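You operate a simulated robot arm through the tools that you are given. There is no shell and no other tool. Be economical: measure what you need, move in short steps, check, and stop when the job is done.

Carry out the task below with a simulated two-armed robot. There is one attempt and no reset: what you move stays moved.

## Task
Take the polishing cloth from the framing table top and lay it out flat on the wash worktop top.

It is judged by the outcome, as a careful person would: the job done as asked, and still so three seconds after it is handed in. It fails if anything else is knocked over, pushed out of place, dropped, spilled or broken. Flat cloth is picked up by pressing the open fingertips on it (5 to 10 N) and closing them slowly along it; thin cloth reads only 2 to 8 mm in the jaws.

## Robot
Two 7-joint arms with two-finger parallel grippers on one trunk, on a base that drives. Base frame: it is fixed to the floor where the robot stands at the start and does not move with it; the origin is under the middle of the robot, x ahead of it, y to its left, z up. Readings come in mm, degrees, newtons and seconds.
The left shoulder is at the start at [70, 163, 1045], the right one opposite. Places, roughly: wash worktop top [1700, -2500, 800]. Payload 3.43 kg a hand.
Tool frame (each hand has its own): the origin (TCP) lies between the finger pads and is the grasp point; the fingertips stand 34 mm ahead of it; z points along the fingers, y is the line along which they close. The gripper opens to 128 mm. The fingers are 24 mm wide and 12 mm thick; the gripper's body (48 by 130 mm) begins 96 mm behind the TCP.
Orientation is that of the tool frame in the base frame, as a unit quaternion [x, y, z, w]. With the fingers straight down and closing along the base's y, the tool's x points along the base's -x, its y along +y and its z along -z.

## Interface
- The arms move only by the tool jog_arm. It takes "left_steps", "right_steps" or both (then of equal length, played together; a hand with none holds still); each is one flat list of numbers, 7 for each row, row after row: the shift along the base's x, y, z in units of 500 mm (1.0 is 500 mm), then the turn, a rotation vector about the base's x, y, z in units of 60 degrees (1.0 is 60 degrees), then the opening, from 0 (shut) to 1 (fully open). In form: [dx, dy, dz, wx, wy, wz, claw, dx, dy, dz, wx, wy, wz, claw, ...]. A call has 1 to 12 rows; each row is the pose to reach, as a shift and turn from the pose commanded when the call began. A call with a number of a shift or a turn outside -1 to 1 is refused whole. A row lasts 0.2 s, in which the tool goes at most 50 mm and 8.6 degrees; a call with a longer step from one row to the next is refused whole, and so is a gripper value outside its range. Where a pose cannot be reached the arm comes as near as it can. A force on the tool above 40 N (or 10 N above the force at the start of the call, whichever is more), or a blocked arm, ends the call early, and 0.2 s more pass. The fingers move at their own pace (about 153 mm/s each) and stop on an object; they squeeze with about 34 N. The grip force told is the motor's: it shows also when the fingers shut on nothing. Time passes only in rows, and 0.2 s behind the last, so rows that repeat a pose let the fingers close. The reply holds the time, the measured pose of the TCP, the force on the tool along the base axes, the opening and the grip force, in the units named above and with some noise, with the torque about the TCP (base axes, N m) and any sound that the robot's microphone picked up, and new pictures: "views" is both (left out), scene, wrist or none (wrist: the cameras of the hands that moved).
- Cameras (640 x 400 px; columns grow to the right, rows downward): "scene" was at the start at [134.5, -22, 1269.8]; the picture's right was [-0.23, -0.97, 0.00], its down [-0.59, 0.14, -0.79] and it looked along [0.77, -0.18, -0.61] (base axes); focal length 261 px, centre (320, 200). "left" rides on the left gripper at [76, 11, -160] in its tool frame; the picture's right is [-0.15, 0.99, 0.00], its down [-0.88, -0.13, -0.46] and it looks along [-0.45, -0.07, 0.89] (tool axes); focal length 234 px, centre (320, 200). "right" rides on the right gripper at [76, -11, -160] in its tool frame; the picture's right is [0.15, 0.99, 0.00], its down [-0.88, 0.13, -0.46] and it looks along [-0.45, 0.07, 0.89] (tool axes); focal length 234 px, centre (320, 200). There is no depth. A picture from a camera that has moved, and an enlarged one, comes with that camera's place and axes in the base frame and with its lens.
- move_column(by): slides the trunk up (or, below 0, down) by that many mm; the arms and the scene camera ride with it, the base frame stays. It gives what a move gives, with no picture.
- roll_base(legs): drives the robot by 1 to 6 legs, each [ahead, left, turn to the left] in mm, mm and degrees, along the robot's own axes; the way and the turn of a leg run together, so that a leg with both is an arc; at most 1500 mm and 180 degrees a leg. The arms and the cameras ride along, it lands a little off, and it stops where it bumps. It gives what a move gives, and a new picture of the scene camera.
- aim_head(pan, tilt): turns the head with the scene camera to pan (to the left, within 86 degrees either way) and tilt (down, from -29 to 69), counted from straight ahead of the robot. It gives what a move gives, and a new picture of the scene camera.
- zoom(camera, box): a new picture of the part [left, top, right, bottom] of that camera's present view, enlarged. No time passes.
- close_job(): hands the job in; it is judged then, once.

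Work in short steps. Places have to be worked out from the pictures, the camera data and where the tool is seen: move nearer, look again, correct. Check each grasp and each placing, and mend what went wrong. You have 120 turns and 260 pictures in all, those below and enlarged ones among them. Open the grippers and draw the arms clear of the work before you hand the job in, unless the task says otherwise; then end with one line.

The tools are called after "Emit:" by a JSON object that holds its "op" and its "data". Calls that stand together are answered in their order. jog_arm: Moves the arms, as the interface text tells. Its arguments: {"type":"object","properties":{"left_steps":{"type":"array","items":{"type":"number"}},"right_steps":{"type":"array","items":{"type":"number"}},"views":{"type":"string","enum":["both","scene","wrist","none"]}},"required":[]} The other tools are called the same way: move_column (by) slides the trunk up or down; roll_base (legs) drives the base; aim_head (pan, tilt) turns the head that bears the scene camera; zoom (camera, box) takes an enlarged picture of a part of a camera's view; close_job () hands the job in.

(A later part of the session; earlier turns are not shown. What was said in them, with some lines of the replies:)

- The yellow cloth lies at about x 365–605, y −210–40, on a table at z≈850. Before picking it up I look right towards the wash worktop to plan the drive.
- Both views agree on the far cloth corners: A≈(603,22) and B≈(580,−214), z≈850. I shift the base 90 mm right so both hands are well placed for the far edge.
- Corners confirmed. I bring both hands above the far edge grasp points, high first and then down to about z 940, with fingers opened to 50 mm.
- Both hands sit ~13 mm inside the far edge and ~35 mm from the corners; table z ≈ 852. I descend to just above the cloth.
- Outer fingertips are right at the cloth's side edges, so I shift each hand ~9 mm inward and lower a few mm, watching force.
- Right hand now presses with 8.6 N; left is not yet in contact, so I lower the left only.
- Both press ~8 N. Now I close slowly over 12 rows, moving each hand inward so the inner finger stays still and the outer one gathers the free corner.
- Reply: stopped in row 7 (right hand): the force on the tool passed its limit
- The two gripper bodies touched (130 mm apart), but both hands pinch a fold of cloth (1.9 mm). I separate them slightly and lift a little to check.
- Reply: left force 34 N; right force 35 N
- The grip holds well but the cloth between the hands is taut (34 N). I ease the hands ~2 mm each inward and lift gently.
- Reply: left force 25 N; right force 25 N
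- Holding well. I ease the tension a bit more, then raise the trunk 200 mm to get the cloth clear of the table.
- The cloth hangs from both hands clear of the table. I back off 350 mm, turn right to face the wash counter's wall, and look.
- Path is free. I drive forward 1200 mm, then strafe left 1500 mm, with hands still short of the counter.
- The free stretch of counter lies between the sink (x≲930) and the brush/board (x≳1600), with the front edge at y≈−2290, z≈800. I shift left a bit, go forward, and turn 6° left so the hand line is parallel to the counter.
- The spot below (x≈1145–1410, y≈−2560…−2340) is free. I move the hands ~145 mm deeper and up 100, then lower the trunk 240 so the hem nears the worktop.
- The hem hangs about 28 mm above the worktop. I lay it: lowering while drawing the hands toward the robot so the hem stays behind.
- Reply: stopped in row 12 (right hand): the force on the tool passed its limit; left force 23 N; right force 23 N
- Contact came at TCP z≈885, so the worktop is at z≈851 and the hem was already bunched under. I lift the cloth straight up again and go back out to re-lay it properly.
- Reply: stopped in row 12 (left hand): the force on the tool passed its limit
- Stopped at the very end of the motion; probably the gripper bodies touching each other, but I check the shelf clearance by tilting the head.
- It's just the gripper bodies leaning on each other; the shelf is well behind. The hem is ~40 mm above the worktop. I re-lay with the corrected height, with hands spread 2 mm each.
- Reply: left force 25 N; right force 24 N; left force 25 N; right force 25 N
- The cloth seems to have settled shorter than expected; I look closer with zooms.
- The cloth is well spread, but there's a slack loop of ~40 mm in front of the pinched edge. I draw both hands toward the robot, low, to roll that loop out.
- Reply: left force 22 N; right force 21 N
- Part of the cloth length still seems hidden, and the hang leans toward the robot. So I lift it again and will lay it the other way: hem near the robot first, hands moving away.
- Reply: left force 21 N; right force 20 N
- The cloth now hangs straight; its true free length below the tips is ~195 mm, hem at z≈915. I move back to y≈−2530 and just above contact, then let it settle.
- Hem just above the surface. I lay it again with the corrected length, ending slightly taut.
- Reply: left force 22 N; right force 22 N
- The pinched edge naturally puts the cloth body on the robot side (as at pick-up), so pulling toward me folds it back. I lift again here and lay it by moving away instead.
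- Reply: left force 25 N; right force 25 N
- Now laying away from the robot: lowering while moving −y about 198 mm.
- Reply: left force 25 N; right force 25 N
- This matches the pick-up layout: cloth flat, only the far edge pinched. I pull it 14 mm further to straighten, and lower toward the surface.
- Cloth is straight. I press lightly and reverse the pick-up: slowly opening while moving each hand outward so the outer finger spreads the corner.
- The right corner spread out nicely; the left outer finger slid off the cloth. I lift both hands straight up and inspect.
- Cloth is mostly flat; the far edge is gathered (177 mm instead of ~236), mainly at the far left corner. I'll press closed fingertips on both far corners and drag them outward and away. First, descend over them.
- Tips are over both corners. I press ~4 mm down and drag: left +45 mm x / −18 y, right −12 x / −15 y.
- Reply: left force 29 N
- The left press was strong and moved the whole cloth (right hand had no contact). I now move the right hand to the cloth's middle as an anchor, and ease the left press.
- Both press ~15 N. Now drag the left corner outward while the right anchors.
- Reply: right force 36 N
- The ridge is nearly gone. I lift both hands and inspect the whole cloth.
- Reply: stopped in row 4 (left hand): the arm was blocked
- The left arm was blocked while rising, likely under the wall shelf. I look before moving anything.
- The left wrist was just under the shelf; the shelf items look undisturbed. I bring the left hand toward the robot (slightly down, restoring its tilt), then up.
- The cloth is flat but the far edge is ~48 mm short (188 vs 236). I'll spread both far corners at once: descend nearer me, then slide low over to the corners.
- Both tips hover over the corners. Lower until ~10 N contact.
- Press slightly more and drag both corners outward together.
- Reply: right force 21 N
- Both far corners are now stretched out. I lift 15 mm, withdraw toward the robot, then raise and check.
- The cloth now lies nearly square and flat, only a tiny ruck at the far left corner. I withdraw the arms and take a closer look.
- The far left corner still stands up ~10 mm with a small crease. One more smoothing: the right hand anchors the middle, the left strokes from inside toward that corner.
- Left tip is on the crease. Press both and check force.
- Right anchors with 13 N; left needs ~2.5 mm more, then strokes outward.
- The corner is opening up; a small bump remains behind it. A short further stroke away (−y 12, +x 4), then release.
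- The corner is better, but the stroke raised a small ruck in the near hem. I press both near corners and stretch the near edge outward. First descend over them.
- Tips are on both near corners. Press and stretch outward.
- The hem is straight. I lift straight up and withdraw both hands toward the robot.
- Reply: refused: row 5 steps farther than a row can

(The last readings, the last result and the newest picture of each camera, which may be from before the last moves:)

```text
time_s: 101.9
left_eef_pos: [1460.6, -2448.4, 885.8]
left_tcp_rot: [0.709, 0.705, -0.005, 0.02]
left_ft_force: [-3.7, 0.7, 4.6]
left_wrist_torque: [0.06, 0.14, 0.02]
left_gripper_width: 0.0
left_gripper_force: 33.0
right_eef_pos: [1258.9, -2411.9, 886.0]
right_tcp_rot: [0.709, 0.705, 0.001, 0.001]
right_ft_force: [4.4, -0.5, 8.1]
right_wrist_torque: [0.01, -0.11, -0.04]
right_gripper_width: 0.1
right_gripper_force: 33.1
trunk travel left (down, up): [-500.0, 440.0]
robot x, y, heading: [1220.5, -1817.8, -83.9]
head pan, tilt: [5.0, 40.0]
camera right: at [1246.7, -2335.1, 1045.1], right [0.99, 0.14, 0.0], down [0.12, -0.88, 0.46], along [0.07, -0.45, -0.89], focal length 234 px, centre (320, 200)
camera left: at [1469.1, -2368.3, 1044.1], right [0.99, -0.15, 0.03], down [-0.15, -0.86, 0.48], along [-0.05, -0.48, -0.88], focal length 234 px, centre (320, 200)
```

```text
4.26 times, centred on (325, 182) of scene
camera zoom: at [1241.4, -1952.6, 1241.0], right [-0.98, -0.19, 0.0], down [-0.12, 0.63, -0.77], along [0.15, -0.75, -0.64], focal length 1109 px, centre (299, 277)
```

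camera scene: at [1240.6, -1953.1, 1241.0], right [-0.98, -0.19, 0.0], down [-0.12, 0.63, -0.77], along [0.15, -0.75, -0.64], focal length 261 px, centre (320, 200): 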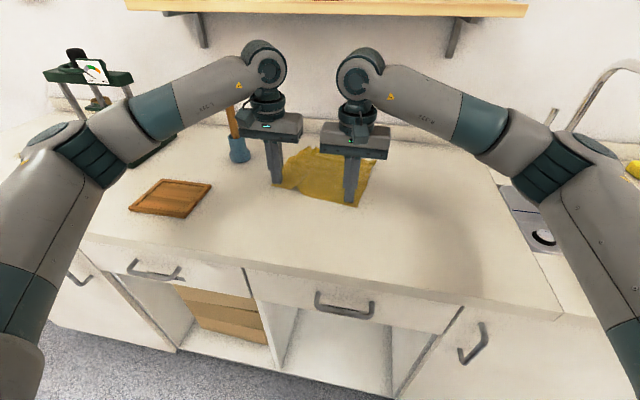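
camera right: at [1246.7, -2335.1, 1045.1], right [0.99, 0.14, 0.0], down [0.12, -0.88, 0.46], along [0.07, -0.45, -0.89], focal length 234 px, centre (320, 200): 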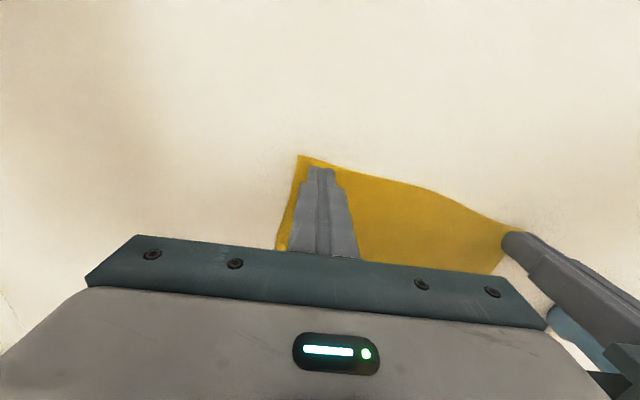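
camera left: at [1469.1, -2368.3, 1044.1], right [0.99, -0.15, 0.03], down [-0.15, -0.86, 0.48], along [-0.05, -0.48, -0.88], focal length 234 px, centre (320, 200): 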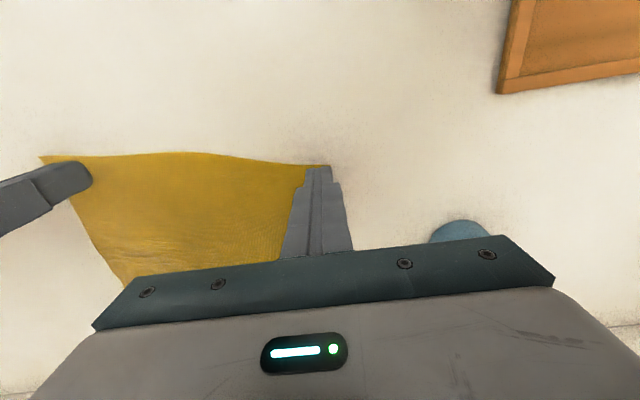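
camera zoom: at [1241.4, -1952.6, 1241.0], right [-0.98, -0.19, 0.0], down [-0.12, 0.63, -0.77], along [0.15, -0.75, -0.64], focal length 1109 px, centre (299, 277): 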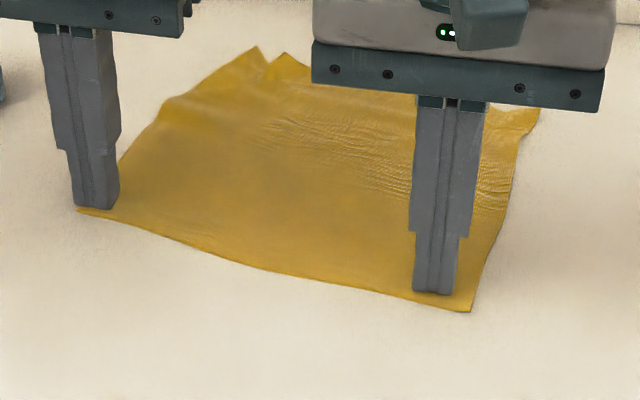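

One row was too long; I repeat with shorter steps.

Emit:
{"op": "jog_arm", "data": {"left_steps": [0, 0, 0.006, 0, 0, 0, 0, 0, 0, 0.05, 0, 0, 0, 0, 0, 0.02, 0.12, 0, 0, 0, 0, 0, 0.07, 0.19, 0, 0, 0, 0, 0.02, 0.13, 0.24, 0, 0, 0, 0, 0.05, 0.2, 0.28, 0, 0, 0, 0.3, 0.08, 0.26, 0.31, 0, 0, 0, 0.5], "right_steps": [0, 0, 0.006, 0, 0, 0, 0, 0, 0, 0.05, 0, 0, 0, 0, 0, 0.02, 0.12, 0, 0, 0, 0, -0.05, 0.05, 0.17, 0, 0, 0, 0, -0.1, 0.09, 0.22, 0, 0, 0, 0, -0.16, 0.14, 0.26, 0, 0, 0, 0.3, -0.22, 0.18, 0.3, 0, 0, 0, 0.5], "views": "both"}}

Emit:
{"op": "zoom", "data": {"camera": "scene", "box": [250, 135, 400, 229]}}

```text
time_s: 103.5
left_eef_pos: [1502.2, -2317.2, 1042.3]
left_tcp_rot: [0.71, 0.704, -0.005, 0.019]
left_ft_force: [-0.9, -0.1, 0.4]
left_wrist_torque: [-0.01, 0.02, 0.02]
left_gripper_width: 64.1
left_gripper_force: 0.0
right_eef_pos: [1146.1, -2319.8, 1033.5]
right_tcp_rot: [0.709, 0.706, 0.0, 0.002]
right_ft_force: [-0.3, -0.2, 0.7]
right_wrist_torque: [-0.04, 0.0, -0.03]
right_gripper_width: 64.2
right_gripper_force: 0.0
trunk travel left (down, up): [-500.0, 440.0]
robot x, y, heading: [1215.9, -1815.9, -83.7]
head pan, tilt: [5.0, 40.0]
camera scene: at [1240.8, -1951.7, 1241.0], right [-0.98, -0.19, 0.0], down [-0.12, 0.63, -0.77], along [0.15, -0.75, -0.64], focal length 261 px, centre (320, 200)
camera right: at [1134.8, -2243.3, 1193.1], right [0.99, 0.14, 0.0], down [0.12, -0.88, 0.46], along [0.07, -0.45, -0.89], focal length 234 px, centre (320, 200)
camera left: at [1510.5, -2236.8, 1200.7], right [0.99, -0.15, 0.03], down [-0.15, -0.86, 0.48], along [-0.05, -0.48, -0.88], focal length 234 px, centre (320, 200)
```

scene: 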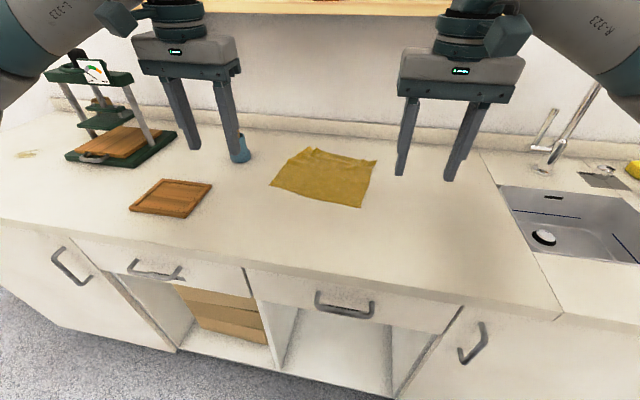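
right: 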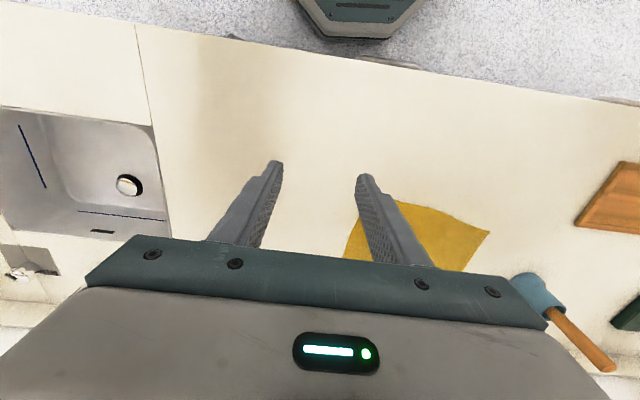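
left: 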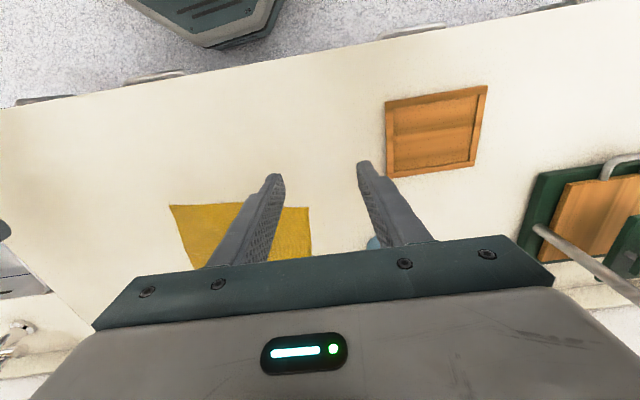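

```text
4.26 times, centred on (325, 182) of scene
camera zoom: at [1240.8, -1951.7, 1241.0], right [-0.98, -0.19, 0.0], down [-0.12, 0.63, -0.77], along [0.15, -0.75, -0.64], focal length 1109 px, centre (299, 277)
```

zoom: 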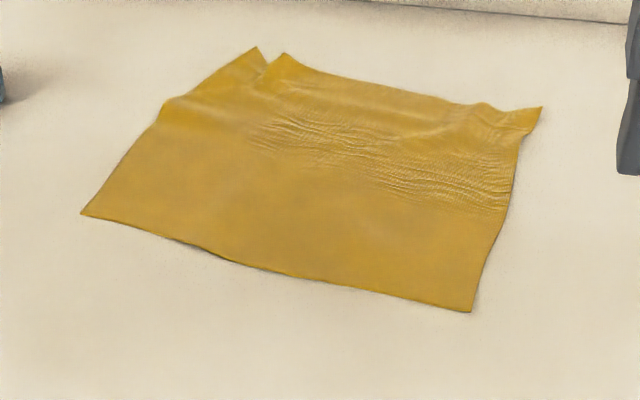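

The cloth lies spread flat with only minor creases. I back the robot away from the counter to clear the arms, and check the shelf items.

Emit:
{"op": "roll_base", "data": {"legs": [[-350, 0, 0]]}}

Emit:
{"op": "aim_head", "data": {"pan": 0, "tilt": 25}}

```text
time_s: 105.8
left_eef_pos: [1465.8, -1970.0, 1041.4]
left_tcp_rot: [0.707, 0.706, -0.004, 0.019]
left_ft_force: [0.8, 0.2, -0.2]
left_wrist_torque: [0.01, 0.0, -0.03]
left_gripper_width: 63.8
left_gripper_force: 0.0
right_eef_pos: [1109.7, -1974.3, 1031.1]
right_tcp_rot: [0.708, 0.706, 0.001, 0.002]
right_ft_force: [0.1, 0.5, -0.2]
right_wrist_torque: [-0.01, 0.01, 0.03]
right_gripper_width: 63.8
right_gripper_force: 0.2
trunk travel left (down, up): [-500.0, 440.0]
robot x, y, heading: [1180.9, -1467.1, -83.6]
head pan, tilt: [5.0, 40.0]
camera scene: at [1203.5, -1604.4, 1240.9], right [-0.98, -0.2, 0.0], down [-0.13, 0.63, -0.77], along [0.15, -0.75, -0.64], focal length 261 px, centre (320, 200)
```

scene: 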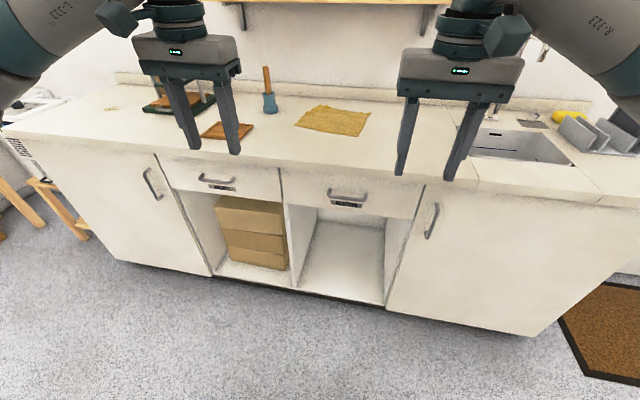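

```text
time_s: 106.6
left_eef_pos: [1467.2, -1970.9, 1041.1]
left_tcp_rot: [0.708, 0.706, -0.004, 0.019]
left_ft_force: [1.0, -0.5, -0.6]
left_wrist_torque: [-0.01, -0.04, -0.01]
left_gripper_width: 64.0
left_gripper_force: 0.0
right_eef_pos: [1111.2, -1975.3, 1031.4]
right_tcp_rot: [0.707, 0.707, 0.001, 0.001]
right_ft_force: [-1.0, 0.7, 0.9]
right_wrist_torque: [-0.03, 0.0, 0.01]
right_gripper_width: 63.7
right_gripper_force: 0.0
trunk travel left (down, up): [-500.0, 440.0]
robot x, y, heading: [1179.9, -1468.5, -83.7]
head pan, tilt: [0.0, 25.0]
camera scene: at [1197.1, -1613.5, 1264.0], right [-0.99, -0.11, 0.0], down [-0.05, 0.42, -0.91], along [0.1, -0.9, -0.42], focal length 261 px, centre (320, 200)
```

scene: 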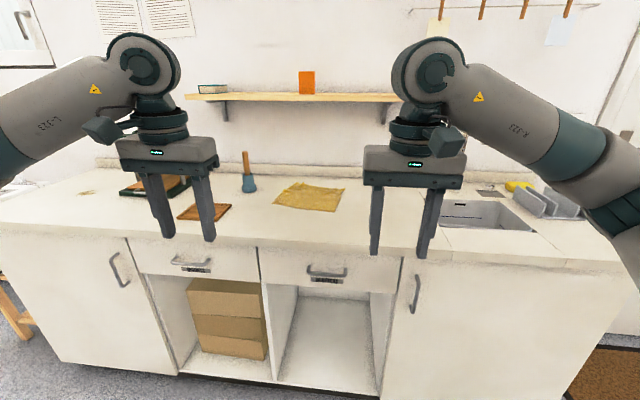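

The cloth lies spread on the worktop, the shelf items and everything else stand undisturbed, and the arms are clear with grippers open. I hand the job in.

Emit:
{"op": "close_job", "data": {}}

```text
The job is handed in.
```

The polishing cloth is off the framing table and laid out flat on the wash worktop, with a few light creases and a small ruck, slightly raised, at its far left corner. While smoothing it, the left wrist touched the underside of the wall shelf once, and the shelf items still looked in place when I checked.
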